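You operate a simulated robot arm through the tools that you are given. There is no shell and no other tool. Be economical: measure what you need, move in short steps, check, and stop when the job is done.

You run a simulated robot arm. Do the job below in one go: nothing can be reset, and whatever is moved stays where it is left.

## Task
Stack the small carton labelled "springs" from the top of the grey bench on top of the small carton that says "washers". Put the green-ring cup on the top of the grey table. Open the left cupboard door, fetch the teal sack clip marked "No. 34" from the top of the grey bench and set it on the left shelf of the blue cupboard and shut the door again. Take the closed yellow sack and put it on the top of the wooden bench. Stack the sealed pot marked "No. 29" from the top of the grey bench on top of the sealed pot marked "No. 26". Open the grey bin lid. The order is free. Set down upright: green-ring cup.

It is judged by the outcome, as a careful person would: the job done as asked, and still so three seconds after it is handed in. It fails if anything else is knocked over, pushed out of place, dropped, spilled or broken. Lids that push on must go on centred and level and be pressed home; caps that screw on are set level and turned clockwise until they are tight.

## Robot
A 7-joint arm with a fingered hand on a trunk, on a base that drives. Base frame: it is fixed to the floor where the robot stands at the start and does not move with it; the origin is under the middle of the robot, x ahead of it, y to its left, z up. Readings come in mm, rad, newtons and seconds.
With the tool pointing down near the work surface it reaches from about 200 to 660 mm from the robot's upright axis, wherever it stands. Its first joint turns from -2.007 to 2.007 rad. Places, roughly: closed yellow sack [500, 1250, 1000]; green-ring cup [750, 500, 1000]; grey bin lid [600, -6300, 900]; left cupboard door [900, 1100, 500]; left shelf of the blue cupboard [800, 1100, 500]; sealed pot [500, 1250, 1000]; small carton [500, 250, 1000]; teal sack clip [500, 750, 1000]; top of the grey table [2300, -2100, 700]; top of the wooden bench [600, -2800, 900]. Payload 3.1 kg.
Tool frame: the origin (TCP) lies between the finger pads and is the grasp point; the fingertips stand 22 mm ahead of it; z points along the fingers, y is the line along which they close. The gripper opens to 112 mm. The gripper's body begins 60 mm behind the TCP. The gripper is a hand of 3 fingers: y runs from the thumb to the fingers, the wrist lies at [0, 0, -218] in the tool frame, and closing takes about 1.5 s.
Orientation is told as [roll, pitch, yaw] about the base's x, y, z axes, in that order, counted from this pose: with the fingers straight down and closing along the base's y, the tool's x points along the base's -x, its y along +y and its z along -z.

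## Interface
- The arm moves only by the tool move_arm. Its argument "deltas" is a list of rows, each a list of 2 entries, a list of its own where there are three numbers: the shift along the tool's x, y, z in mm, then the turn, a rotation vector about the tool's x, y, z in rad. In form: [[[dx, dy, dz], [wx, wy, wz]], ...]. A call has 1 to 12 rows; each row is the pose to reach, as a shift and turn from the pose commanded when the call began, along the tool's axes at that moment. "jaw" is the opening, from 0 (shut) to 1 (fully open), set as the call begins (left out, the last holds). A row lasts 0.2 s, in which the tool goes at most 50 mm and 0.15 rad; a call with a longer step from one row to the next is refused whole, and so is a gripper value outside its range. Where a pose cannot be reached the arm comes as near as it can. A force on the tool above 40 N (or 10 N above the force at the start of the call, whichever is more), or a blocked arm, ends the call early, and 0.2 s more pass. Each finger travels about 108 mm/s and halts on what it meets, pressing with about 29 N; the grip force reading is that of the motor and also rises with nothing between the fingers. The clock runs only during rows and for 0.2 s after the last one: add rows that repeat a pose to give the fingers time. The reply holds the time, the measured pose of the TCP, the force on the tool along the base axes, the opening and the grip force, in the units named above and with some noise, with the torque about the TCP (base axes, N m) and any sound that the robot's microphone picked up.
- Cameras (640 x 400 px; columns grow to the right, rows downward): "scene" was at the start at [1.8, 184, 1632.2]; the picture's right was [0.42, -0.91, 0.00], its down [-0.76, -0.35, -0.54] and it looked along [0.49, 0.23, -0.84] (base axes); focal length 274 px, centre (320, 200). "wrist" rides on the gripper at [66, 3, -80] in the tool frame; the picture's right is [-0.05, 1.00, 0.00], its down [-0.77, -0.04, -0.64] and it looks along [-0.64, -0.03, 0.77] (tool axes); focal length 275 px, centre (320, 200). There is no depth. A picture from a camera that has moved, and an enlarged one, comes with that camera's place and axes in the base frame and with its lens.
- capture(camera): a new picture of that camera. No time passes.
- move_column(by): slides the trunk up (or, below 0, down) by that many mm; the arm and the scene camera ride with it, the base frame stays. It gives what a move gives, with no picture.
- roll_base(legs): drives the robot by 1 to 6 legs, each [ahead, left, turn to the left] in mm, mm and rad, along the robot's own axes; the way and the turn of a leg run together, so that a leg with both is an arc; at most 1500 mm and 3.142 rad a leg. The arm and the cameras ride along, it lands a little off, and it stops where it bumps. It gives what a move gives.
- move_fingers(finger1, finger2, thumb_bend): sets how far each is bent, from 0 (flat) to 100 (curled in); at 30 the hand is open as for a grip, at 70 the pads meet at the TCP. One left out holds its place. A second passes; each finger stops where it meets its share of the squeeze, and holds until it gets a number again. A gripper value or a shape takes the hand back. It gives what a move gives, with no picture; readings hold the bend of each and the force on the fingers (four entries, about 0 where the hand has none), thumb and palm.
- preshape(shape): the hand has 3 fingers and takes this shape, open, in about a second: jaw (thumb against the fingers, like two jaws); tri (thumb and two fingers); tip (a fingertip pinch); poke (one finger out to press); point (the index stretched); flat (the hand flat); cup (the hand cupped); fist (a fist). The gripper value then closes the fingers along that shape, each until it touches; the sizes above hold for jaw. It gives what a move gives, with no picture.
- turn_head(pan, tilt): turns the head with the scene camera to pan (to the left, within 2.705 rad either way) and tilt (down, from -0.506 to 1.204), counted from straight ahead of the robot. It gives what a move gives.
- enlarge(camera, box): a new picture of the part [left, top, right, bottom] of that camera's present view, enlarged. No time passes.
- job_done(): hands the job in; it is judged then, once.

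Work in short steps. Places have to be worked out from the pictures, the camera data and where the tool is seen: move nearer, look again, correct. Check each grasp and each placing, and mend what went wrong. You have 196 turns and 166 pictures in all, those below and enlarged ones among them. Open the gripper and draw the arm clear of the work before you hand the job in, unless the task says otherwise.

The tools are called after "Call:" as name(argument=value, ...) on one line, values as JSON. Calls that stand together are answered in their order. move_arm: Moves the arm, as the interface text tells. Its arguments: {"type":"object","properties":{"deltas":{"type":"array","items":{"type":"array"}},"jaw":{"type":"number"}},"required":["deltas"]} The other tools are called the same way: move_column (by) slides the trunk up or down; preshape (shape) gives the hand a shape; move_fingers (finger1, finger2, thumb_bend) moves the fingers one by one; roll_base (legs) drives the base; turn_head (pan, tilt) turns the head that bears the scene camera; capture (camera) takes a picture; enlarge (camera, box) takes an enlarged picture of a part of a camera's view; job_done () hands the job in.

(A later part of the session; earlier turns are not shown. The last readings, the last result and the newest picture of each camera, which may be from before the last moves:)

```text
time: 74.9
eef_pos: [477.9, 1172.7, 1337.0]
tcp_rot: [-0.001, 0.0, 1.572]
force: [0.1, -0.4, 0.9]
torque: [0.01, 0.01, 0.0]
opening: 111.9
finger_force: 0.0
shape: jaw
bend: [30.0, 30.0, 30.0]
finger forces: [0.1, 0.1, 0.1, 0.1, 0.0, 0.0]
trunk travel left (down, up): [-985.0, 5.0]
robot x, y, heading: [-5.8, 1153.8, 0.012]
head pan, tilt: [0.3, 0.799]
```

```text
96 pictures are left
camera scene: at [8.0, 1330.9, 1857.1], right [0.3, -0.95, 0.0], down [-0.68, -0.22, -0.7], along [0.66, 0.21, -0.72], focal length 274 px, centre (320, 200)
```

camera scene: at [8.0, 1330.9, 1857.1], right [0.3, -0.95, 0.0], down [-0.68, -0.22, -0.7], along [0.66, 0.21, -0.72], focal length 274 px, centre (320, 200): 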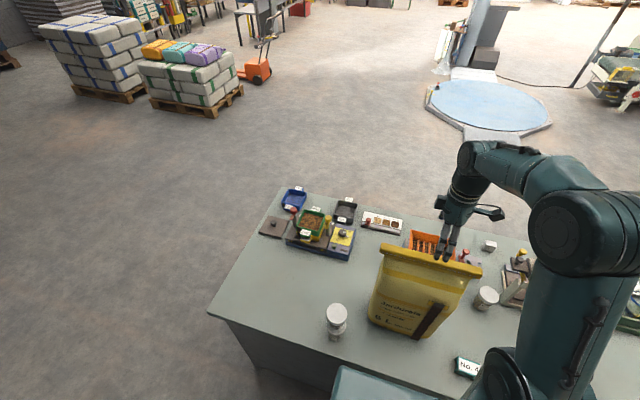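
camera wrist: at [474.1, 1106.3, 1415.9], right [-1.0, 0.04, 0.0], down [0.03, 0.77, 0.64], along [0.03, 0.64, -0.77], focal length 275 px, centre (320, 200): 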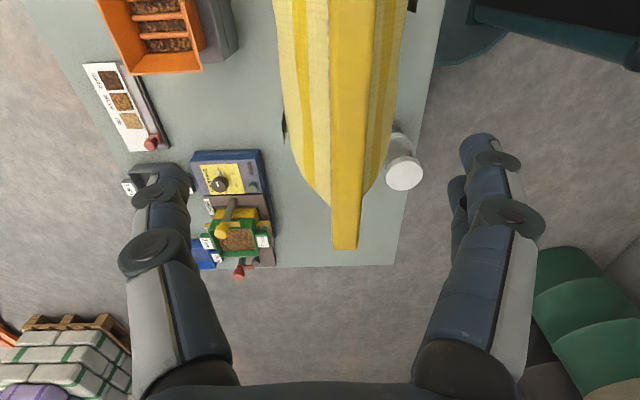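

The fold is ~26 mm thick at x≈459, parallel to y. I correct 19 mm and descend so the pads take the fold.

Call:
move_arm(deltas=[[[0, 19, 30], [0, 0, 0]], [[0, 19, 60], [0, 0, 0]], [[0, 19, 80], [0, 0, 0]], [[0, 19, 80], [0, 0, 0]]])

Call:
capture(camera="wrist")

Call:
enlarge(camera="scene", box=[370, 200, 500, 300])

```text
time: 75.9
eef_pos: [456.5, 1171.2, 1254.7]
tcp_rot: [0.0, -0.001, 1.571]
force: [-0.3, -0.4, -0.1]
torque: [0.02, 0.01, 0.01]
opening: 111.7
finger_force: 0.0
shape: jaw
bend: [30.0, 30.0, 30.0]
finger forces: [0.0, 0.0, 0.0, 0.0, 0.0, 0.0]
trunk travel left (down, up): [-985.0, 5.0]
robot x, y, heading: [-0.8, 1154.2, 0.01]
head pan, tilt: [0.3, 0.799]
```

```text
95 pictures are left
camera wrist: at [454.3, 1106.7, 1335.1], right [-1.0, 0.05, 0.0], down [0.04, 0.77, 0.64], along [0.03, 0.64, -0.77], focal length 275 px, centre (320, 200)
```

wrist: 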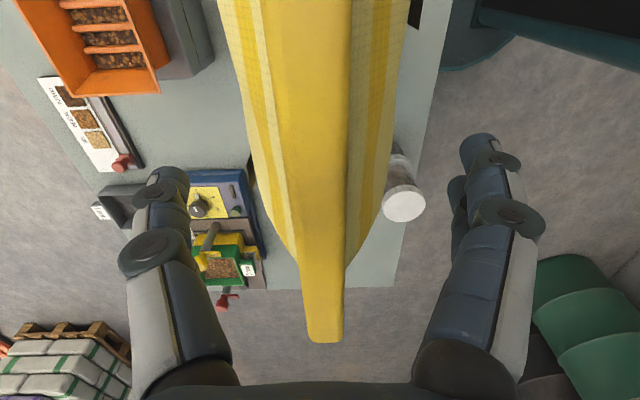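

```text
4.00 times, centred on (435, 250) of scene
camera zoom: at [8.0, 1331.1, 1857.1], right [0.3, -0.95, 0.0], down [-0.68, -0.22, -0.7], along [0.66, 0.21, -0.72], focal length 1097 px, centre (-140, 0)
```

zoom: 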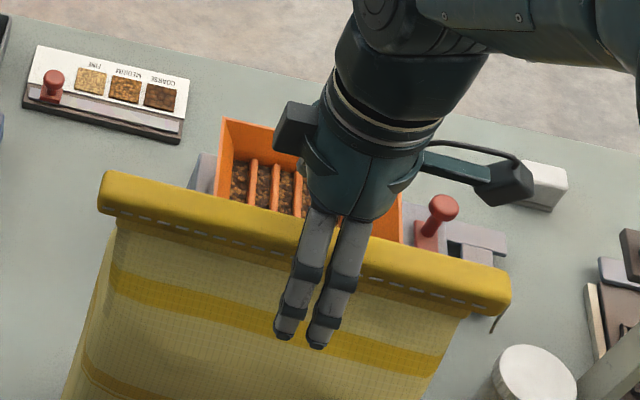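

Centred. I lower 30 mm and close on the fold.

Call:
move_arm(deltas=[[[0, 0, 15], [0, 0, 0]], [[0, 0, 30], [0, 0, 0]], [[0, 0, 30], [0, 0, 0]]])

Call:
move_arm(deltas=[[[0, 0, 0], [0, 0, 0]], [[0, 0, 0], [0, 0, 0]], [[0, 0, 0], [0, 0, 0]], [[0, 0, 0], [0, 0, 0]], [[0, 0, 0], [0, 0, 0]], [[0, 0, 0], [0, 0, 0]], [[0, 0, 0], [0, 0, 0]], [[0, 0, 0], [0, 0, 0]]], jaw=0)

Call:
capture(camera="wrist")

Call:
enlarge(camera="scene", box=[370, 200, 500, 340])

```text
time: 76.7
eef_pos: [457.0, 1174.4, 1225.5]
tcp_rot: [0.0, 0.001, 1.571]
force: [-0.5, -0.3, -0.6]
torque: [-0.02, -0.02, 0.0]
opening: 111.8
finger_force: 0.1
shape: jaw
bend: [30.0, 30.0, 30.0]
finger forces: [0.1, 0.1, 0.0, 0.0, 0.1, 0.0]
trunk travel left (down, up): [-985.0, 5.0]
robot x, y, heading: [-6.5, 1155.4, 0.011]
head pan, tilt: [0.3, 0.799]
```

```text
time: 78.5
eef_pos: [456.3, 1173.6, 1228.1]
tcp_rot: [-0.002, 0.001, 1.573]
force: [1.1, -0.8, 9.0]
torque: [0.02, 0.0, 0.02]
opening: 32.1
finger_force: 28.9
shape: jaw
bend: [74.0, 74.0, 70.0]
finger forces: [12.1, 12.2, 0.0, 0.0, 25.8, 0.0]
trunk travel left (down, up): [-985.0, 5.0]
robot x, y, heading: [-2.4, 1152.1, 0.007]
head pan, tilt: [0.3, 0.799]
```

```text
93 pictures are left
camera wrist: at [453.2, 1107.7, 1305.9], right [-1.0, 0.05, 0.0], down [0.04, 0.77, 0.64], along [0.03, 0.64, -0.77], focal length 275 px, centre (320, 200)
```

wrist: 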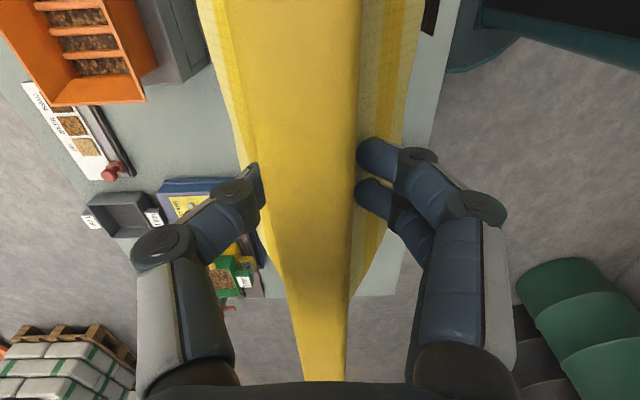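

```text
2.86 times, centred on (435, 270) of scene
camera zoom: at [7.9, 1331.3, 1857.1], right [0.3, -0.95, 0.0], down [-0.68, -0.22, -0.7], along [0.66, 0.21, -0.72], focal length 784 px, centre (-9, 0)
```

zoom: 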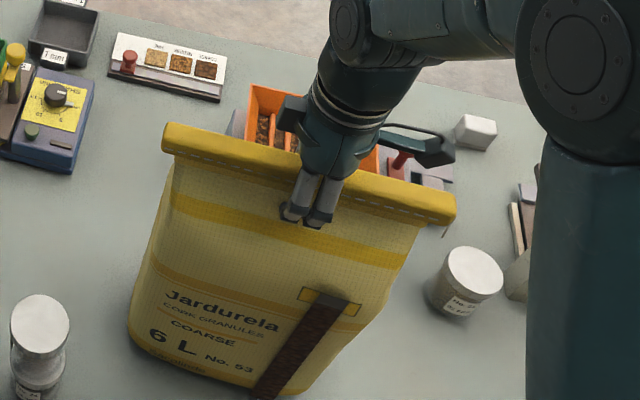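

Gripped. I lift 120 mm and check the load.

Call:
move_arm(deltas=[[[0, 0, -20], [0, 0, 0]], [[0, 0, -45], [0, 0, 0]], [[0, 0, -70], [0, 0, 0]], [[0, 0, -95], [0, 0, 0]], [[0, 0, -120], [0, 0, 0]], [[0, 0, -120], [0, 0, 0]]])

Call:
capture(camera="scene")

```text
time: 79.9
eef_pos: [457.7, 1174.0, 1345.3]
tcp_rot: [0.001, 0.001, 1.57]
force: [0.8, 0.0, -6.0]
torque: [-0.04, 0.07, -0.04]
opening: 23.7
finger_force: 29.1
shape: jaw
bend: [75.0, 75.0, 72.0]
finger forces: [9.8, 9.3, 0.1, 0.1, 18.2, 0.1]
trunk travel left (down, up): [-985.0, 5.0]
robot x, y, heading: [-5.7, 1152.2, 0.012]
head pan, tilt: [0.3, 0.799]
```

```text
91 pictures are left
camera scene: at [10.5, 1331.5, 1857.0], right [0.3, -0.95, 0.0], down [-0.68, -0.22, -0.7], along [0.66, 0.21, -0.72], focal length 274 px, centre (320, 200)
```

scene: 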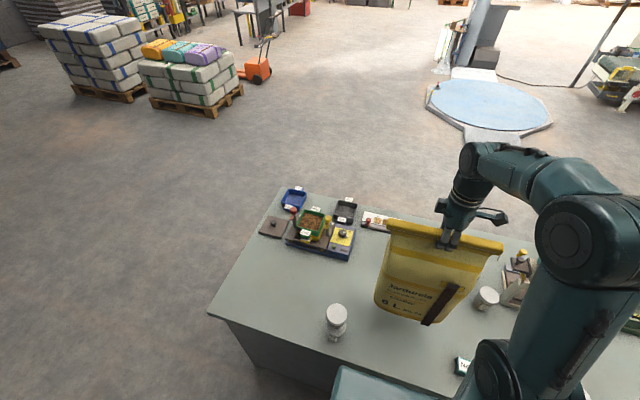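

The sack hangs well (~0.6–1 kg). The wooden bench (x≈240–910, y≈-1880…-3580) lies on the same line, so I lift a bit more, draw the sack in to x≈330 and check clearances.

Call:
move_arm(deltas=[[[5, 0, -20], [0, 0, 0]], [[10, 20, -25], [0, 0, 0]], [[10, 55, -25], [0, 0, 0]], [[10, 90, -25], [0, 0, 0]], [[10, 125, -25], [0, 0, 0]], [[10, 125, -25], [0, 0, 0]]])

Call:
turn_head(pan=-0.4, tilt=0.9)

Call:
capture(camera="scene")

Call:
capture(camera="wrist")

```text
time: 81.3
eef_pos: [334.8, 1165.1, 1372.4]
tcp_rot: [0.001, -0.001, 1.571]
force: [0.4, 0.0, -6.9]
torque: [-0.01, -0.04, 0.01]
opening: 23.2
finger_force: 29.4
shape: jaw
bend: [75.0, 75.0, 72.0]
finger forces: [9.3, 8.9, 0.0, 0.1, 18.4, 0.0]
trunk travel left (down, up): [-985.0, 5.0]
robot x, y, heading: [-4.0, 1152.1, 0.009]
head pan, tilt: [0.3, 0.799]
```

```text
time: 82.4
eef_pos: [333.7, 1164.3, 1372.7]
tcp_rot: [0.001, -0.001, 1.571]
force: [0.5, -0.1, -5.6]
torque: [-0.03, 0.01, -0.01]
opening: 23.5
finger_force: 28.7
shape: jaw
bend: [75.0, 75.0, 72.0]
finger forces: [9.2, 8.9, 0.0, 0.0, 18.2, 0.0]
trunk travel left (down, up): [-985.0, 5.0]
robot x, y, heading: [-5.6, 1151.5, 0.009]
head pan, tilt: [-0.4, 0.901]
```

```text
90 pictures are left
camera scene: at [2.5, 1278.1, 1849.1], right [-0.38, -0.93, 0.0], down [-0.73, 0.3, -0.62], along [0.57, -0.24, -0.78], focal length 274 px, centre (320, 200)
```

scene: 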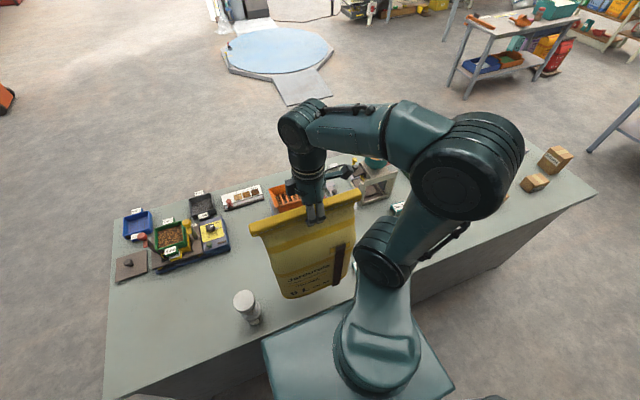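

```text
89 pictures are left
camera wrist: at [330.1, 1098.5, 1451.1], right [-1.0, 0.05, 0.0], down [0.04, 0.77, 0.64], along [0.03, 0.64, -0.77], focal length 275 px, centre (320, 200)
```

wrist: 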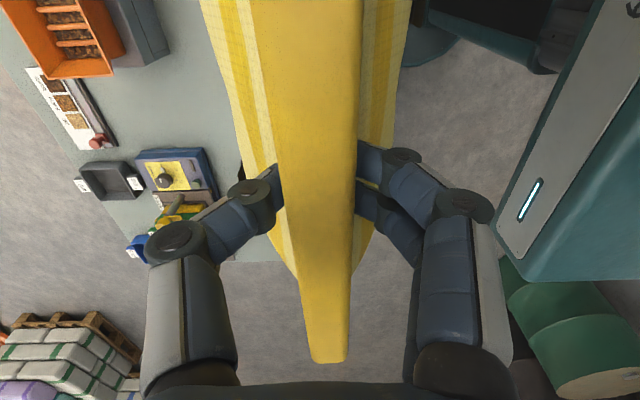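

Clear. I strafe right in legs toward the wooden bench, checking on the way.

Call:
roll_base(legs=[[0, -1450, -0.009]])

Call:
turn_head(pan=-1.2, tilt=0.5)

Call:
capture(camera="scene")

```text
time: 89.7
eef_pos: [326.7, -317.6, 1371.5]
tcp_rot: [0.0, -0.001, 1.544]
force: [0.7, -0.6, -7.1]
torque: [0.01, 0.05, -0.02]
opening: 23.4
finger_force: 28.9
shape: jaw
bend: [75.0, 75.0, 72.0]
finger forces: [9.1, 9.6, 0.0, 0.0, 18.2, 0.1]
trunk travel left (down, up): [-985.0, 5.0]
robot x, y, heading: [-8.9, -323.2, -0.018]
head pan, tilt: [-0.4, 0.901]
```

```text
time: 90.8
eef_pos: [328.0, -317.5, 1371.1]
tcp_rot: [0.0, -0.001, 1.546]
force: [0.0, 1.3, -6.5]
torque: [0.04, 0.03, -0.01]
opening: 23.5
finger_force: 28.8
shape: jaw
bend: [75.0, 75.0, 72.0]
finger forces: [9.1, 9.6, 0.0, 0.1, 18.2, 0.0]
trunk travel left (down, up): [-985.0, 5.0]
robot x, y, heading: [-9.2, -316.5, -0.018]
head pan, tilt: [-1.201, 0.499]
```

```text
88 pictures are left
camera scene: at [-36.9, -249.9, 1883.0], right [-0.94, -0.35, 0.0], down [-0.17, 0.45, -0.88], along [0.3, -0.82, -0.48], focal length 274 px, centre (320, 200)
```

scene: 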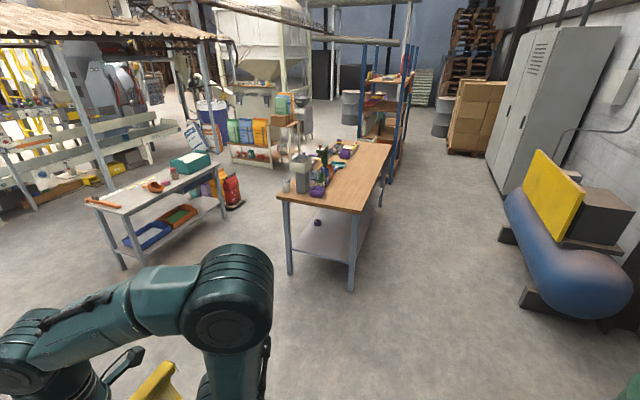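

The wooden bench's front half looks free around (400,-2300). I strafe on to there.

Call:
roll_base(legs=[[0, -1000, 0.018], [0, -950, 0.01]])

Call:
turn_head(pan=0.0, tilt=0.8)

Call:
capture(camera="scene")

Call:
capture(camera="wrist")

```text
time: 100.6
eef_pos: [310.7, -2269.0, 1371.0]
tcp_rot: [-0.001, -0.001, 1.557]
force: [0.8, -0.4, -6.4]
torque: [0.01, 0.05, -0.02]
opening: 23.4
finger_force: 28.9
shape: jaw
bend: [75.0, 75.0, 72.0]
finger forces: [9.3, 9.7, 0.0, 0.0, 18.3, 0.1]
trunk travel left (down, up): [-985.0, 5.0]
robot x, y, heading: [-28.6, -2279.9, -0.004]
head pan, tilt: [-1.201, 0.499]
```

```text
time: 102.0
eef_pos: [310.8, -2268.2, 1372.4]
tcp_rot: [-0.001, -0.001, 1.557]
force: [-0.7, -0.6, -7.1]
torque: [-0.04, 0.05, 0.0]
opening: 23.1
finger_force: 29.0
shape: jaw
bend: [75.0, 75.0, 72.0]
finger forces: [10.0, 9.0, 0.0, 0.0, 18.4, 0.0]
trunk travel left (down, up): [-985.0, 5.0]
robot x, y, heading: [-25.7, -2274.4, -0.0]
head pan, tilt: [0.0, 0.799]
```

```text
87 pictures are left
camera scene: at [-6.4, -2121.1, 1857.1], right [0.0, -1.0, 0.0], down [-0.72, 0.0, -0.7], along [0.7, 0.0, -0.72], focal length 274 px, centre (320, 200)
```

scene: 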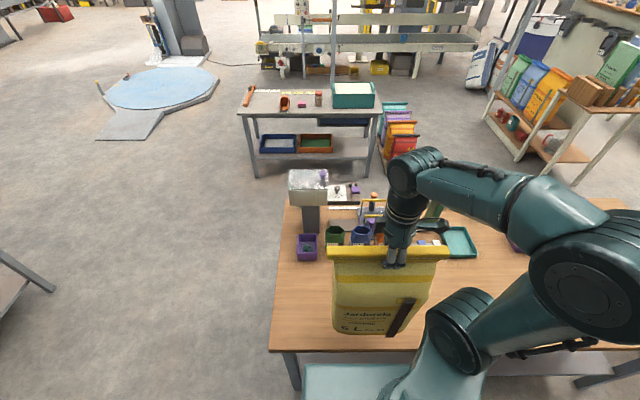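

```text
86 pictures are left
camera wrist: at [307.5, -2334.1, 1451.1], right [-1.0, 0.06, 0.0], down [0.05, 0.77, 0.64], along [0.04, 0.63, -0.77], focal length 275 px, centre (320, 200)
```

wrist: 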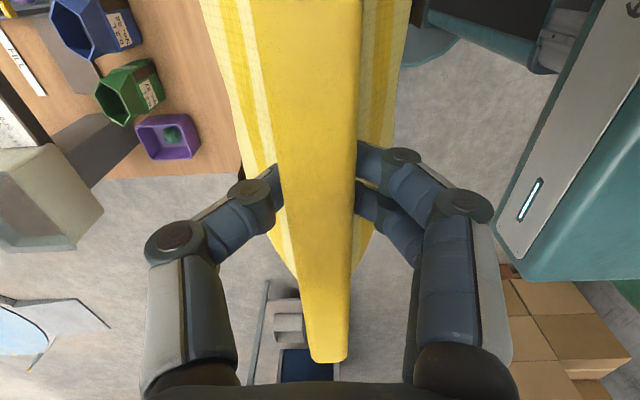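

Space at (415,-2270) is free in front of the bins. I move the sack forward 105 mm and lower to ~25 mm above the top.

Call:
move_arm(deltas=[[[0, -40, 0], [0, 0, 0]], [[0, -80, 0], [0, 0, 0]], [[0, -107, 0], [0, 0, 0]], [[0, -107, 25], [0, 0, 0]], [[0, -107, 50], [0, 0, 0]], [[0, -107, 68], [0, 0, 0]], [[0, -107, 68], [0, 0, 0]]])

Call:
turn_head(pan=0.0, tilt=0.95)

Call:
capture(camera="scene")

Call:
capture(camera="wrist")

```text
time: 103.6
eef_pos: [418.9, -2267.6, 1301.5]
tcp_rot: [0.0, 0.001, 1.557]
force: [-0.6, 0.1, -5.9]
torque: [-0.03, 0.04, -0.03]
opening: 23.1
finger_force: 29.1
shape: jaw
bend: [75.0, 75.0, 72.0]
finger forces: [9.8, 9.5, 0.0, 0.1, 18.8, 0.1]
trunk travel left (down, up): [-985.0, 5.0]
robot x, y, heading: [-27.8, -2275.0, -0.002]
head pan, tilt: [0.0, 0.799]
```

```text
time: 104.3
eef_pos: [420.1, -2267.9, 1301.9]
tcp_rot: [0.001, 0.001, 1.557]
force: [-0.4, -0.3, -6.8]
torque: [-0.04, 0.02, -0.01]
opening: 23.3
finger_force: 28.9
shape: jaw
bend: [75.0, 75.0, 72.0]
finger forces: [10.0, 9.3, 0.0, 0.1, 18.8, 0.0]
trunk travel left (down, up): [-985.0, 5.0]
robot x, y, heading: [-28.1, -2277.1, -0.004]
head pan, tilt: [0.0, 0.949]
```

```text
85 pictures are left
camera scene: at [-14.0, -2120.9, 1845.5], right [0.0, -1.0, 0.0], down [-0.81, 0.0, -0.58], along [0.58, 0.0, -0.81], focal length 274 px, centre (320, 200)
```

scene: 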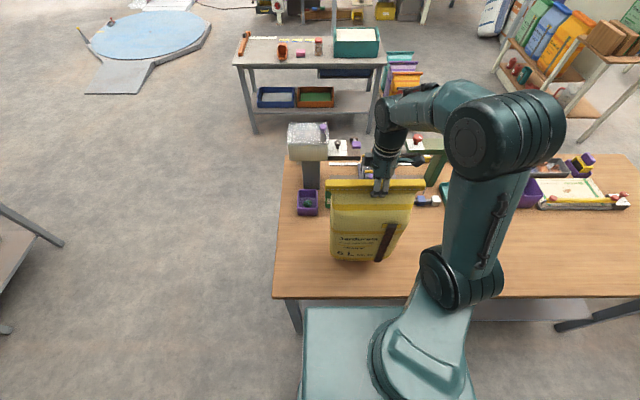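

```text
84 pictures are left
camera wrist: at [416.2, -2334.0, 1381.5], right [-1.0, 0.06, 0.0], down [0.05, 0.77, 0.64], along [0.04, 0.63, -0.77], focal length 275 px, centre (320, 200)
```

wrist: 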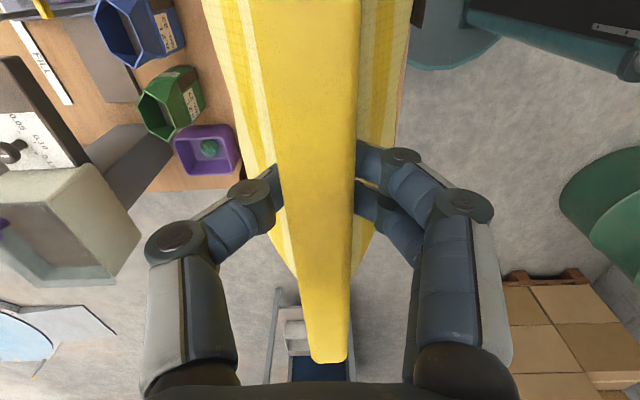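

Good clearance from the bins. I lower slowly until contact.

Call:
move_arm(deltas=[[[0, 0, 8], [0, 0, 0]], [[0, 0, 14], [0, 0, 0]], [[0, 0, 18], [0, 0, 0]], [[0, 0, 22], [0, 0, 0]], [[0, 0, 25], [0, 0, 0]], [[0, 0, 28], [0, 0, 0]], [[0, 0, 31], [0, 0, 0]], [[0, 0, 34], [0, 0, 0]], [[0, 0, 37], [0, 0, 0]], [[0, 0, 40], [0, 0, 0]]])

Call:
enlarge(camera="scene", box=[300, 160, 460, 280])

```text
time: 106.5
eef_pos: [419.6, -2269.6, 1264.2]
tcp_rot: [-0.001, 0.001, 1.56]
force: [-0.2, -0.1, -7.0]
torque: [-0.02, 0.02, 0.04]
opening: 23.3
finger_force: 29.0
shape: jaw
bend: [75.0, 75.0, 72.0]
finger forces: [9.6, 9.5, 0.1, 0.0, 18.9, 0.0]
trunk travel left (down, up): [-985.0, 5.0]
robot x, y, heading: [-24.9, -2273.2, -0.002]
head pan, tilt: [0.0, 0.949]
```

```text
3.33 times, centred on (380, 220) of scene
camera zoom: at [-14.0, -2121.0, 1845.5], right [0.0, -1.0, 0.0], down [-0.81, 0.0, -0.58], along [0.58, 0.0, -0.81], focal length 914 px, centre (120, 133)
```

zoom: 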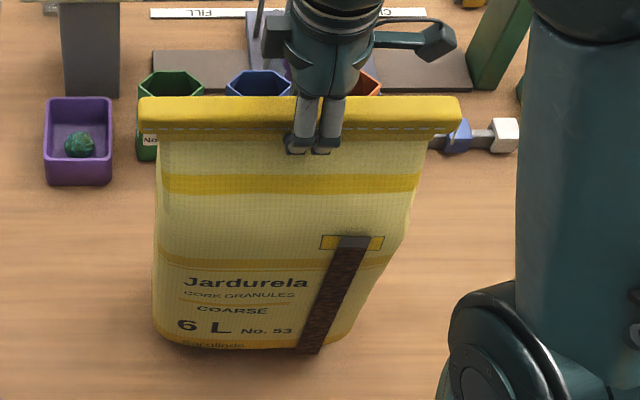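

No contact yet; I keep lowering.

Call:
move_arm(deltas=[[[0, 0, 4], [0, 0, 0]], [[0, 0, 8], [0, 0, 0]], [[0, 0, 12], [0, 0, 0]], [[0, 0, 16], [0, 0, 0]], [[0, 0, 20], [0, 0, 0]], [[0, 0, 24], [0, 0, 0]], [[0, 0, 28], [0, 0, 0]], [[0, 0, 32], [0, 0, 0]], [[0, 0, 36], [0, 0, 0]], [[0, 0, 40], [0, 0, 0]]])

Call:
enlarge(camera="scene", box=[300, 160, 460, 280])

```text
time: 108.1
eef_pos: [420.1, -2272.1, 1239.3]
tcp_rot: [-0.016, -0.005, 1.556]
force: [4.1, -7.9, 34.7]
torque: [-0.1, 0.19, 0.02]
opening: 28.0
finger_force: 28.8
shape: jaw
bend: [77.0, 77.0, 74.0]
finger forces: [16.1, 16.3, 0.0, 0.0, 32.4, 0.0]
trunk travel left (down, up): [-985.0, 5.0]
robot x, y, heading: [-24.8, -2274.4, -0.007]
head pan, tilt: [0.0, 0.949]
stopped in row 8: the force on the tool passed its limit at 45 N (the readings are from after the stop); the commanded pose is now the measured one
```

```text
3.33 times, centred on (380, 220) of scene
camera zoom: at [-17.3, -2123.5, 1846.2], right [0.0, -1.0, 0.0], down [-0.81, 0.0, -0.58], along [0.58, 0.0, -0.81], focal length 914 px, centre (120, 133)
```

zoom: 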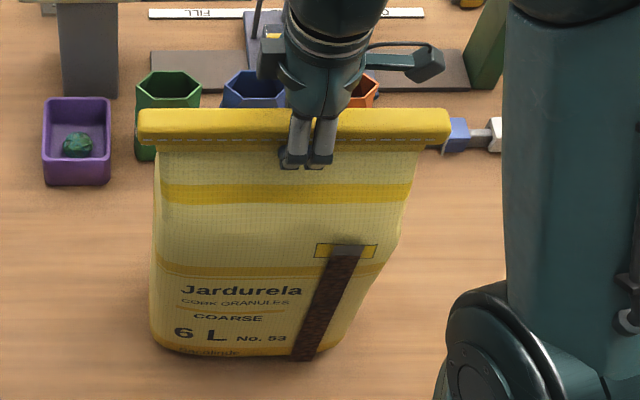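

Touched down (pressed a bit). I ease up 6 mm, then open the fingers.

Call:
move_arm(deltas=[[[0, 0, -3], [0, 0, 0]], [[0, 0, -6], [0, 0, 0]], [[0, 0, -6], [0, 0, 0]]])

Call:
move_arm(deltas=[[[0, 0, 0], [0, 0, 0]], [[0, 0, 0], [0, 0, 0]], [[0, 0, 0], [0, 0, 0]], [[0, 0, 0], [0, 0, 0]], [[0, 0, 0], [0, 0, 0]]], jaw=1)

Call:
capture(camera="wrist")

Call:
capture(camera="scene")

```text
time: 108.9
eef_pos: [417.9, -2269.5, 1242.6]
tcp_rot: [-0.003, -0.002, 1.555]
force: [0.8, -0.8, -6.4]
torque: [0.01, 0.07, 0.0]
opening: 25.1
finger_force: 28.9
shape: jaw
bend: [75.0, 75.0, 73.0]
finger forces: [9.6, 9.6, 0.0, 0.1, 19.2, 0.0]
trunk travel left (down, up): [-985.0, 5.0]
robot x, y, heading: [-27.0, -2273.3, -0.005]
head pan, tilt: [0.0, 0.949]
```

```text
time: 110.1
eef_pos: [418.5, -2270.2, 1242.9]
tcp_rot: [-0.008, -0.003, 1.558]
force: [-0.4, -0.5, -0.7]
torque: [-0.01, -0.01, 0.02]
opening: 111.8
finger_force: 0.1
shape: jaw
bend: [30.0, 30.0, 30.0]
finger forces: [0.0, 0.0, 0.0, 0.1, 0.1, 0.1]
trunk travel left (down, up): [-985.0, 5.0]
robot x, y, heading: [-31.1, -2275.7, -0.001]
head pan, tilt: [0.0, 0.949]
```

```text
81 pictures are left
camera wrist: at [414.6, -2335.7, 1322.5], right [-1.0, 0.06, -0.01], down [0.04, 0.77, 0.64], along [0.04, 0.64, -0.77], focal length 275 px, centre (320, 200)
```

wrist: 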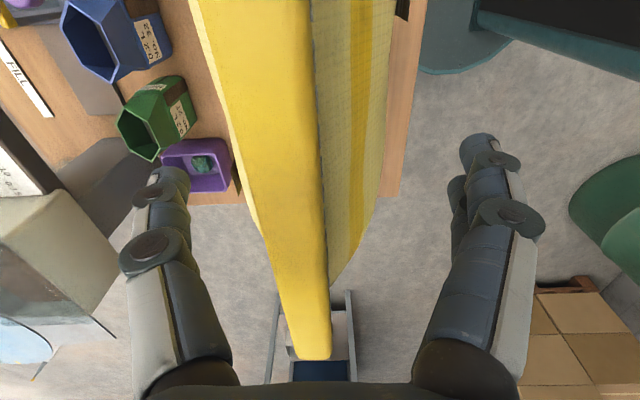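

```text
80 pictures are left
camera scene: at [-14.9, -2121.1, 1845.5], right [0.0, -1.0, 0.0], down [-0.81, 0.0, -0.58], along [0.58, 0.0, -0.81], focal length 274 px, centre (320, 200)
```

scene: 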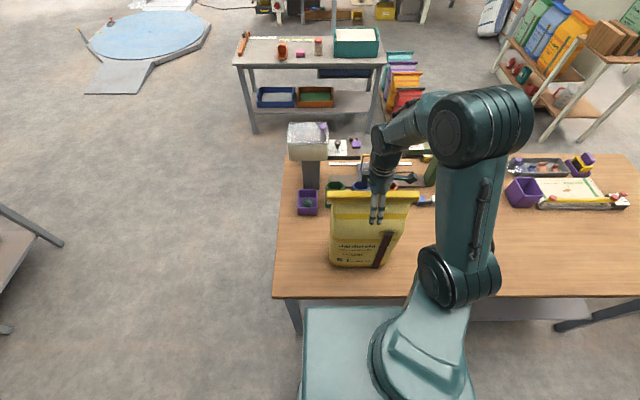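

The sack stands on its own. I raise the hand clear and draw it back.

Call:
move_arm(deltas=[[[0, 0, -45], [0, 0, 0]], [[0, 0, -90], [0, 0, 0]], [[0, 0, -130], [0, 0, 0]], [[0, 40, -130], [0, 0, 0.1]], [[0, 80, -130], [0, 0, 0.25]], [[0, 120, -130], [0, 0, 0.4]], [[0, 160, -130], [0, 0, 0.55]], [[0, 200, -130], [0, 0, 0.7]], [[0, 200, -130], [0, 0, 0.85]], [[0, 200, -130], [0, 0, 1.0]], [[0, 200, -130], [0, 0, 1.15]], [[0, 200, -130], [0, 0, 1.3]]])

Call:
capture(camera="scene")

Call:
turn_head(pan=-1.3, tilt=0.3)

Call:
capture(camera="scene")

```text
time: 112.7
eef_pos: [218.7, -2267.4, 1371.9]
tcp_rot: [0.001, -0.008, 0.253]
force: [-0.9, -0.1, -1.0]
torque: [-0.01, 0.04, 0.0]
opening: 111.9
finger_force: 0.0
shape: jaw
bend: [30.0, 30.0, 30.0]
finger forces: [0.1, 0.0, 0.1, 0.0, 0.1, 0.0]
trunk travel left (down, up): [-985.0, 5.0]
robot x, y, heading: [-26.1, -2277.5, -0.003]
head pan, tilt: [0.0, 0.949]
```

```text
79 pictures are left
camera scene: at [-14.5, -2121.2, 1845.5], right [0.0, -1.0, 0.0], down [-0.81, 0.0, -0.58], along [0.58, 0.0, -0.81], focal length 274 px, centre (320, 200)
```

scene: 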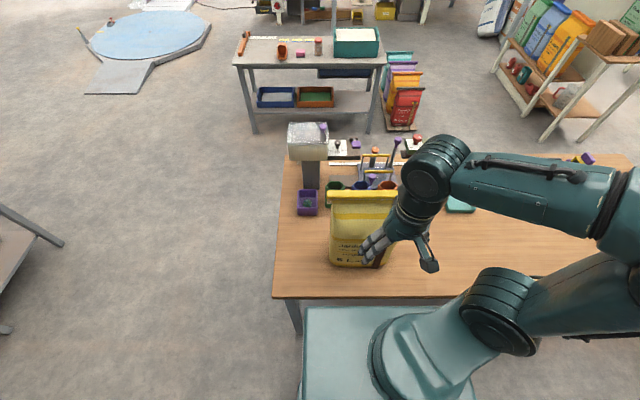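

```text
time: 114.2
eef_pos: [217.7, -2267.4, 1371.5]
tcp_rot: [-0.001, -0.009, 0.257]
force: [0.0, -1.3, 0.2]
torque: [-0.02, -0.01, -0.01]
opening: 111.9
finger_force: 0.0
shape: jaw
bend: [30.0, 30.0, 30.0]
finger forces: [0.0, 0.0, 0.0, 0.1, 0.1, 0.1]
trunk travel left (down, up): [-985.0, 5.0]
robot x, y, heading: [-28.2, -2273.6, -0.001]
head pan, tilt: [-1.3, 0.3]
```

```text
78 pictures are left
camera scene: at [-63.2, -2210.9, 1901.4], right [-0.96, -0.26, 0.0], down [-0.08, 0.29, -0.96], along [0.25, -0.92, -0.3], focal length 274 px, centre (320, 200)
```

scene: 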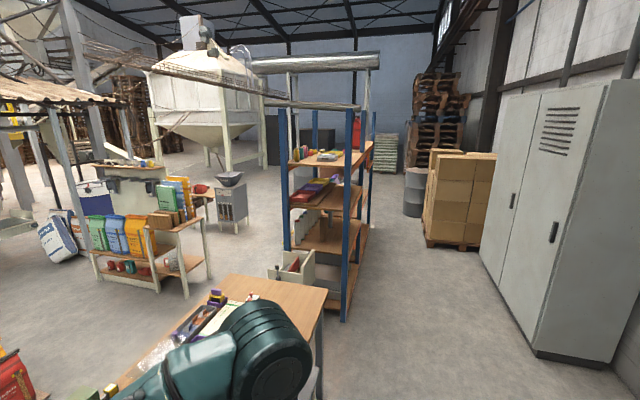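

The bin should be behind the blue rack. I enlarge that part.

Call:
enlarge(camera="scene", box=[230, 90, 450, 300])

```text
1.90 times, centred on (340, 195) of scene
camera zoom: at [-63.2, -2210.9, 1901.4], right [-0.96, -0.26, 0.0], down [-0.08, 0.29, -0.96], along [0.25, -0.92, -0.3], focal length 522 px, centre (282, 210)
```

zoom: 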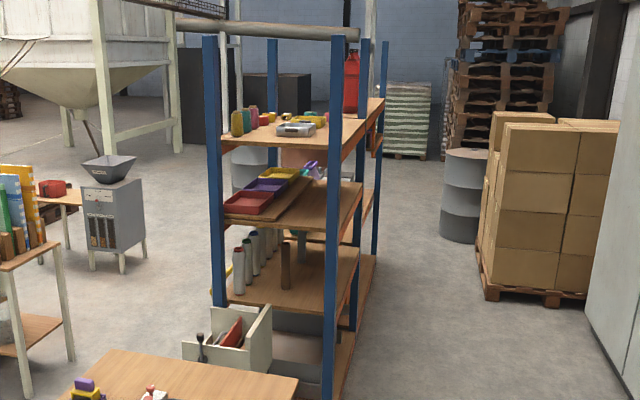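

The rack's right posts are at x≈300, so I drive along x≈-150 past it and look for the bin behind.

Call:
roll_base(legs=[[-120, -300, 0], [0, -1450, 0], [0, -1300, 0]])

Call:
turn_head(pan=-0.7, tilt=0.5)

Call:
capture(camera="scene")

```text
time: 129.4
eef_pos: [194.4, -5324.1, 1371.5]
tcp_rot: [0.0, -0.007, 0.32]
force: [-0.8, 0.2, -0.2]
torque: [0.02, 0.0, 0.0]
opening: 112.1
finger_force: 0.2
shape: jaw
bend: [30.0, 30.0, 30.0]
finger forces: [0.1, 0.0, 0.1, 0.0, 0.1, 0.0]
trunk travel left (down, up): [-985.0, 5.0]
robot x, y, heading: [-52.3, -5350.6, 0.059]
head pan, tilt: [-1.3, 0.3]
```

```text
time: 130.4
eef_pos: [194.6, -5323.2, 1370.5]
tcp_rot: [-0.002, -0.009, 0.319]
force: [-0.2, -0.2, -0.7]
torque: [0.03, -0.01, -0.02]
opening: 112.1
finger_force: 0.1
shape: jaw
bend: [30.0, 30.0, 30.0]
finger forces: [0.0, 0.0, 0.0, 0.1, 0.0, 0.1]
trunk travel left (down, up): [-985.0, 5.0]
robot x, y, heading: [-49.2, -5347.7, 0.06]
head pan, tilt: [-0.7, 0.499]
```

```text
76 pictures are left
camera scene: at [-46.5, -5250.8, 1883.1], right [-0.6, -0.8, 0.0], down [-0.38, 0.29, -0.88], along [0.7, -0.53, -0.48], focal length 274 px, centre (320, 200)
```

scene: 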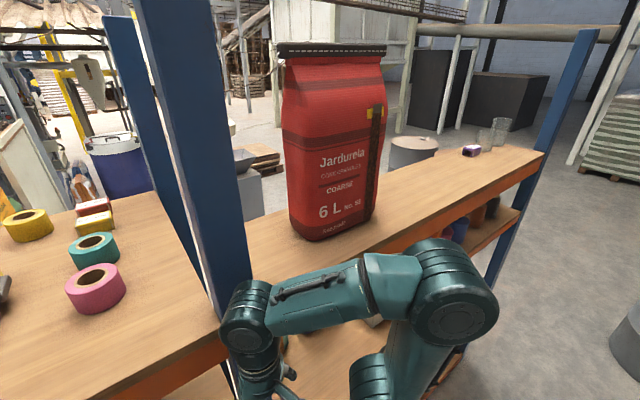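

The robot stands beside the rack (top shelf z≈1450). The bin may be on a rack shelf around z 900; I move further along, correct the heading, and look at the rack's lower shelves.

Call:
roll_base(legs=[[-60, 0, -0.06], [0, -650, 0]])

Call:
turn_head(pan=-0.2, tilt=0.7)

Call:
capture(camera="scene")

Call:
turn_head(pan=-1.0, tilt=0.6)

Call:
capture(camera="scene")

```text
time: 134.7
eef_pos: [130.5, -6008.5, 1370.5]
tcp_rot: [-0.001, -0.007, 0.247]
force: [-0.4, 0.2, 0.5]
torque: [0.01, 0.03, 0.01]
opening: 112.1
finger_force: 0.0
shape: jaw
bend: [30.0, 30.0, 30.0]
finger forces: [0.0, 0.0, 0.1, 0.0, 0.0, 0.0]
trunk travel left (down, up): [-985.0, 5.0]
robot x, y, heading: [-118.9, -6017.9, -0.011]
head pan, tilt: [-0.7, 0.499]
```

```text
time: 135.6
eef_pos: [130.2, -6008.6, 1371.0]
tcp_rot: [0.003, -0.008, 0.247]
force: [0.6, -0.4, 0.2]
torque: [0.0, 0.0, 0.01]
opening: 112.0
finger_force: 0.1
shape: jaw
bend: [30.0, 30.0, 30.0]
finger forces: [0.0, 0.0, 0.0, 0.0, 0.0, 0.0]
trunk travel left (down, up): [-985.0, 5.0]
robot x, y, heading: [-117.0, -6017.5, -0.016]
head pan, tilt: [-0.201, 0.7]
```

```text
75 pictures are left
camera scene: at [-91.4, -5878.8, 1865.3], right [-0.21, -0.98, 0.0], down [-0.63, 0.14, -0.77], along [0.75, -0.16, -0.64], focal length 274 px, centre (320, 200)
```

scene: 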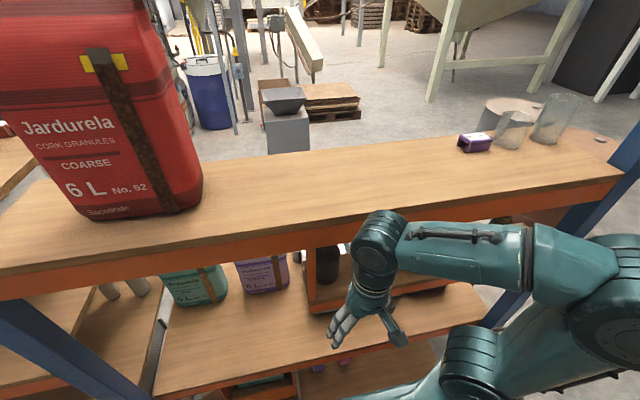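

```text
time: 136.7
eef_pos: [131.0, -6009.2, 1370.4]
tcp_rot: [0.0, -0.01, 0.248]
force: [-1.0, -0.3, 0.4]
torque: [0.0, 0.04, 0.02]
opening: 112.0
finger_force: 0.1
shape: jaw
bend: [30.0, 30.0, 30.0]
finger forces: [0.1, 0.0, 0.1, 0.1, 0.1, 0.1]
trunk travel left (down, up): [-985.0, 5.0]
robot x, y, heading: [-115.6, -6014.4, -0.016]
head pan, tilt: [-1.0, 0.6]
```

```text
74 pictures are left
camera scene: at [-127.4, -5935.7, 1873.9], right [-0.85, -0.53, 0.0], down [-0.3, 0.48, -0.83], along [0.44, -0.7, -0.57], focal length 274 px, centre (320, 200)
```

scene: 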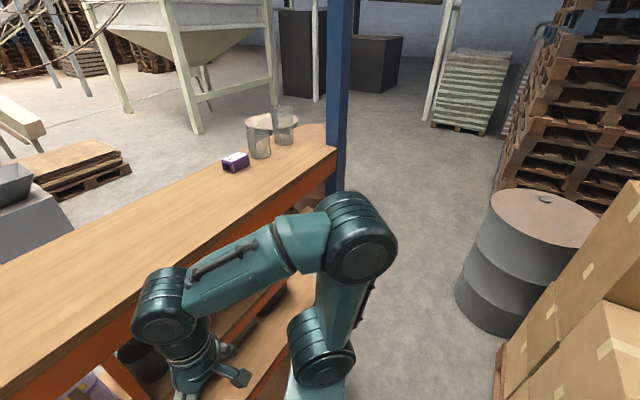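

No bin visible from above; the arm hides shelf 2 (z≈700). I lower the trunk 550 mm to look under the top shelf.

Call:
move_column(by=-550)

Call:
turn_head(pan=-0.3, tilt=0.4)

Call:
capture(camera="scene")

Call:
capture(camera="wrist")

```text
refused: -550 is not a number from -400 to 400
```

```text
time: 137.8
eef_pos: [129.6, -6008.5, 1371.1]
tcp_rot: [0.001, -0.008, 0.249]
force: [-0.6, -0.2, -0.2]
torque: [-0.02, 0.03, -0.02]
opening: 112.0
finger_force: 0.1
shape: jaw
bend: [30.0, 30.0, 30.0]
finger forces: [0.1, 0.1, 0.1, 0.1, 0.2, 0.0]
trunk travel left (down, up): [-985.0, 5.0]
robot x, y, heading: [-112.9, -6011.7, -0.011]
head pan, tilt: [-0.3, 0.4]
```

```text
73 pictures are left
camera scene: at [-86.3, -5889.4, 1892.2], right [-0.31, -0.95, 0.0], down [-0.37, 0.12, -0.92], along [0.88, -0.28, -0.39], focal length 274 px, centre (320, 200)
```

scene: 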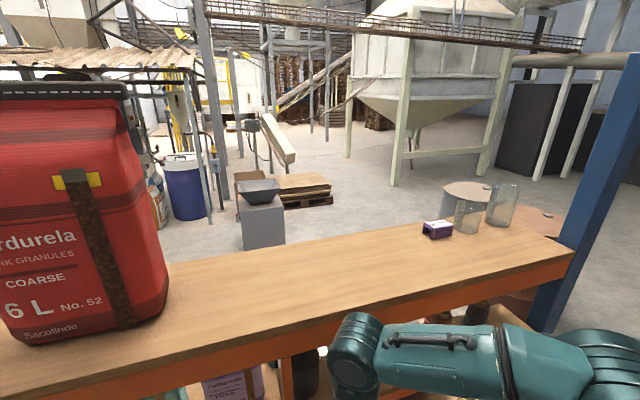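

```text
72 pictures are left
camera wrist: at [64.8, -6022.6, 1450.0], right [-0.2, 0.98, 0.0], down [0.75, 0.15, 0.64], along [0.63, 0.13, -0.77], focal length 275 px, centre (320, 200)
```

wrist: 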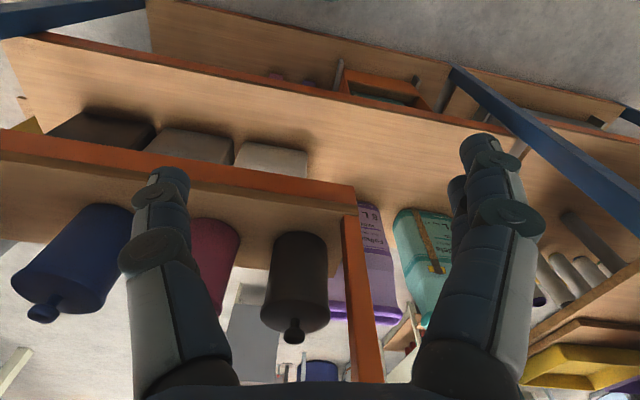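

Call:
enlarge(camera="wrist", box=[0, 90, 420, 360])

Call:
move_column(by=-390)

Call:
turn_head(pan=-0.5, tilt=0.5)

Call:
capture(camera="wrist")

Call:
capture(camera="scene")

```text
1.48 times, centred on (210, 225) of wrist
camera zoom: at [64.8, -6022.6, 1450.0], right [-0.2, 0.98, 0.0], down [0.75, 0.15, 0.64], along [0.63, 0.13, -0.77], focal length 408 px, centre (483, 163)
```

zoom: 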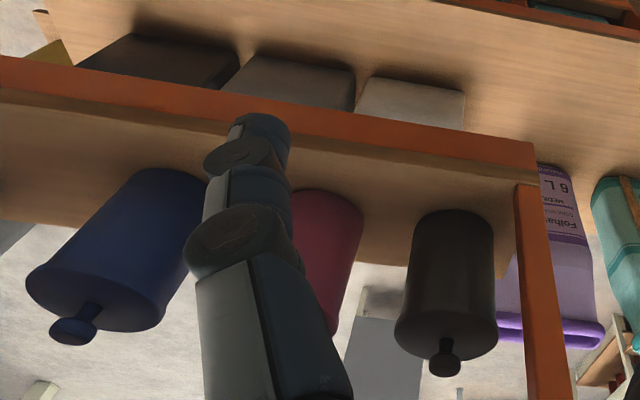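

```text
time: 141.5
eef_pos: [129.9, -6010.1, 981.0]
tcp_rot: [0.0, -0.01, 0.25]
force: [0.3, -0.2, 0.1]
torque: [0.0, -0.02, -0.02]
opening: 112.1
finger_force: 0.1
shape: jaw
bend: [30.0, 30.0, 30.0]
finger forces: [0.0, 0.1, 0.1, 0.0, 0.0, 0.1]
trunk travel left (down, up): [-595.0, 395.0]
robot x, y, heading: [-114.2, -6017.1, -0.013]
head pan, tilt: [-0.3, 0.4]
```

```text
time: 142.3
eef_pos: [130.9, -6009.7, 980.3]
tcp_rot: [-0.001, -0.01, 0.247]
force: [0.6, 0.3, 0.5]
torque: [0.04, -0.01, -0.01]
opening: 111.8
finger_force: 0.1
shape: jaw
bend: [30.0, 30.0, 30.0]
finger forces: [0.0, 0.0, 0.0, 0.0, 0.1, 0.0]
trunk travel left (down, up): [-595.0, 395.0]
robot x, y, heading: [-117.3, -6016.4, -0.015]
head pan, tilt: [-0.499, 0.499]
```

```text
70 pictures are left
camera wrist: at [64.9, -6022.6, 1060.0], right [-0.2, 0.98, 0.0], down [0.75, 0.15, 0.64], along [0.63, 0.13, -0.77], focal length 275 px, centre (320, 200)
```

wrist: 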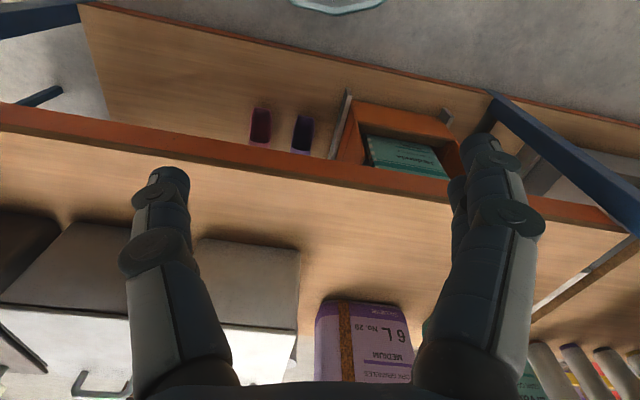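

```text
69 pictures are left
camera scene: at [-95.0, -5905.3, 1493.1], right [-0.49, -0.87, 0.0], down [-0.42, 0.23, -0.88], along [0.77, -0.43, -0.48], focal length 274 px, centre (320, 200)
```

scene: 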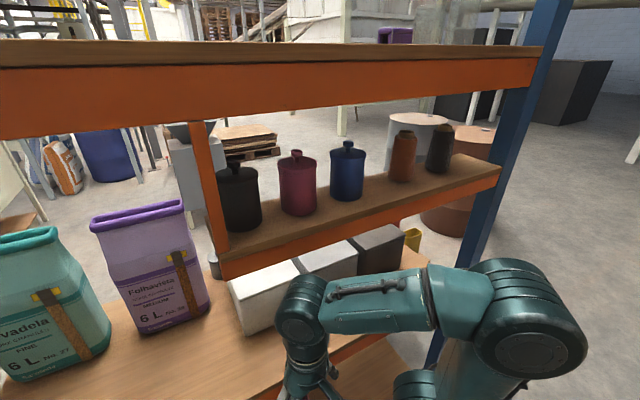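

Three bins sit under the small inner shelf: white, grey, and dark. I enlarge them.

Call:
enlarge(camera="scene", box=[200, 200, 440, 350])

Call:
enlarge(camera="wrist", box=[0, 190, 320, 400])

```text
2.67 times, centred on (320, 275) of scene
camera zoom: at [-95.0, -5905.3, 1493.1], right [-0.49, -0.87, 0.0], down [-0.42, 0.23, -0.88], along [0.77, -0.43, -0.48], focal length 731 px, centre (320, 0)
```

zoom: 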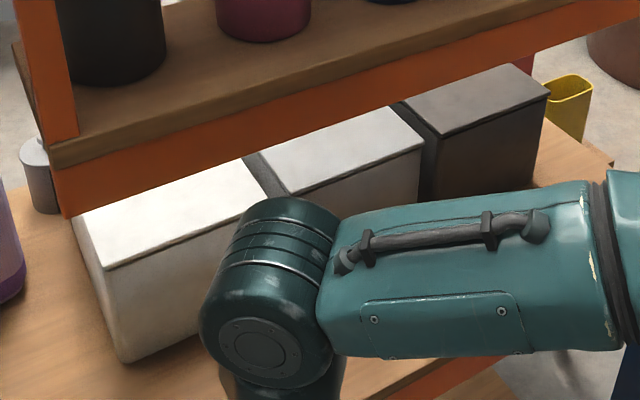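

```text
1.90 times, centred on (160, 295) of wrist
camera zoom: at [64.9, -6022.6, 1060.0], right [-0.2, 0.98, 0.0], down [0.75, 0.15, 0.64], along [0.63, 0.13, -0.77], focal length 524 px, centre (625, 19)
```

zoom: 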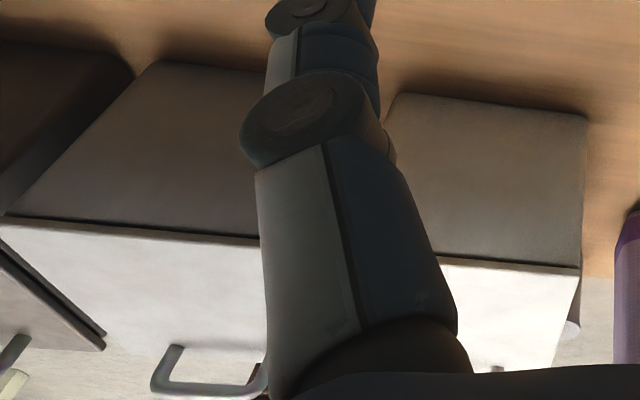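

The grey bin is the middle one: lid x≈500–754, y≈-6202…-6392, z≈862, handle at the +x edge. It has to be opened from the rack's other side, so I go back to the gap between wooden bench and rack (y≈-4000) and look.

Call:
roll_base(legs=[[0, 1000, 0.01], [0, 980, 0]])

Call:
turn_head(pan=0.0, tilt=0.55)

Call:
capture(camera="scene")

```text
time: 152.2
eef_pos: [178.5, -4035.2, 980.6]
tcp_rot: [0.001, -0.008, 0.211]
force: [-0.1, -0.6, 0.1]
torque: [-0.01, -0.04, -0.01]
opening: 112.0
finger_force: 0.1
shape: jaw
bend: [30.0, 30.0, 30.0]
finger forces: [0.0, 0.1, 0.0, 0.0, 0.0, 0.0]
trunk travel left (down, up): [-595.0, 395.0]
robot x, y, heading: [-67.2, -4032.8, -0.047]
head pan, tilt: [-0.499, 0.499]
```

```text
time: 153.1
eef_pos: [179.0, -4035.2, 981.1]
tcp_rot: [-0.002, -0.009, 0.211]
force: [-0.3, 0.7, 0.1]
torque: [0.0, 0.01, -0.03]
opening: 111.8
finger_force: 0.0
shape: jaw
bend: [30.0, 30.0, 30.0]
finger forces: [0.1, 0.1, 0.1, 0.1, 0.1, 0.0]
trunk travel left (down, up): [-595.0, 395.0]
robot x, y, heading: [-63.0, -4032.1, -0.046]
head pan, tilt: [0.0, 0.55]
```

```text
66 pictures are left
camera scene: at [-30.7, -3880.2, 1488.5], right [-0.05, -1.0, 0.0], down [-0.52, 0.03, -0.85], along [0.85, -0.04, -0.52], focal length 274 px, centre (320, 200)
```

scene: 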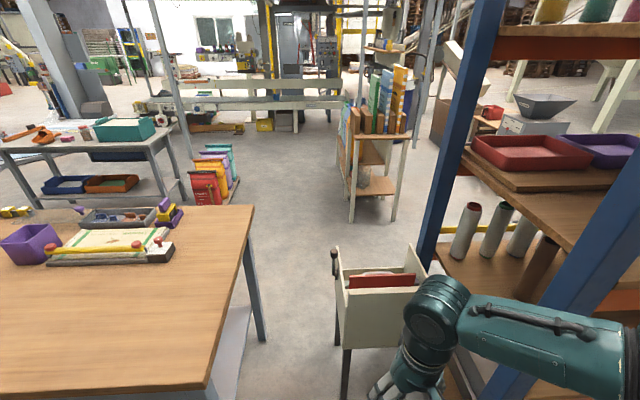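

The gap is blocked by a cart; the wide corridor at x≈1450 is the way. I'll first go back to the grey bench's far side for the cup, then table, then bin. First strafe back to y≈-1150.

Call:
roll_base(legs=[[-40, 0, 0.046], [0, 1440, 0], [0, 1440, 0]])

```text
time: 167.5
eef_pos: [67.3, -1133.4, 981.4]
tcp_rot: [0.0, -0.008, 0.316]
force: [-0.6, 0.1, -0.8]
torque: [0.03, -0.02, 0.02]
opening: 112.0
finger_force: 0.1
shape: jaw
bend: [30.0, 30.0, 30.0]
finger forces: [0.1, 0.0, 0.0, 0.0, 0.0, 0.0]
trunk travel left (down, up): [-595.0, 395.0]
robot x, y, heading: [-178.3, -1157.4, 0.05]
head pan, tilt: [0.0, 0.55]
```

Good. I drive through the gap between the benches to x≈1370 and turn around to face −x.

Call:
roll_base(legs=[[0, 0, -0.05], [1450, 0, 0], [130, 0, 0], [0, 0, 3.1416]])

Call:
turn_head(pan=-0.7, tilt=0.5)

Call:
capture(camera="scene")

```text
refused: 3.1416 is not a number from -3.14159 to 3.14159
```

```text
time: 168.6
eef_pos: [65.7, -1133.5, 980.8]
tcp_rot: [-0.001, -0.01, 0.315]
force: [-0.4, -0.7, 0.3]
torque: [-0.02, 0.03, 0.01]
opening: 112.0
finger_force: 0.0
shape: jaw
bend: [30.0, 30.0, 30.0]
finger forces: [0.0, 0.0, 0.0, 0.1, 0.1, 0.0]
trunk travel left (down, up): [-595.0, 395.0]
robot x, y, heading: [-178.1, -1157.8, 0.06]
head pan, tilt: [-0.7, 0.499]
```

```text
65 pictures are left
camera scene: at [-175.4, -1059.9, 1493.0], right [-0.6, -0.8, 0.0], down [-0.38, 0.29, -0.88], along [0.7, -0.53, -0.48], focal length 274 px, centre (320, 200)
```

scene: 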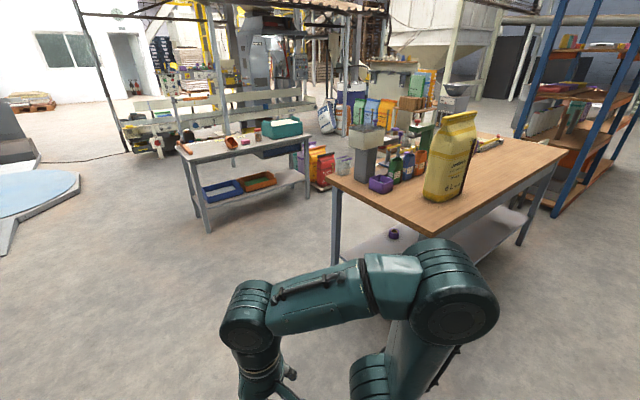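

The sack stands firmly on the wooden bench. I resend the drive with a valid turn.

Call:
roll_base(legs=[[0, 0, -0.055], [1450, 0, 0], [130, 0, 0], [0, 0, 3.14]])

Call:
turn_head(pan=-0.7, tilt=0.5)

Call:
capture(camera="scene")

```text
time: 184.2
eef_pos: [1114.9, -1155.0, 981.2]
tcp_rot: [0.0, -0.009, -2.852]
force: [0.0, -0.1, 0.4]
torque: [-0.02, -0.01, 0.03]
opening: 112.0
finger_force: 0.0
shape: jaw
bend: [30.0, 30.0, 30.0]
finger forces: [0.0, 0.0, 0.0, 0.1, 0.0, 0.1]
trunk travel left (down, up): [-595.0, 395.0]
robot x, y, heading: [1362.5, -1136.8, -3.11]
head pan, tilt: [-0.7, 0.499]
```

```text
time: 184.8
eef_pos: [1114.6, -1154.9, 981.2]
tcp_rot: [0.001, -0.008, -2.852]
force: [0.6, 0.1, -0.3]
torque: [0.0, -0.02, -0.01]
opening: 112.1
finger_force: 0.0
shape: jaw
bend: [30.0, 30.0, 30.0]
finger forces: [0.0, 0.0, 0.0, 0.1, 0.0, 0.0]
trunk travel left (down, up): [-595.0, 395.0]
robot x, y, heading: [1359.1, -1137.4, -3.112]
head pan, tilt: [-0.7, 0.499]
```

```text
64 pictures are left
camera scene: at [1350.6, -1231.0, 1493.0], right [0.62, 0.78, 0.0], down [0.37, -0.3, -0.88], along [-0.69, 0.55, -0.48], focal length 274 px, centre (320, 200)
```

scene: 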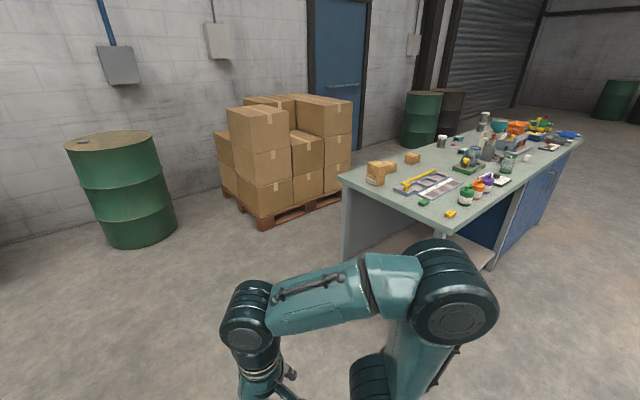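

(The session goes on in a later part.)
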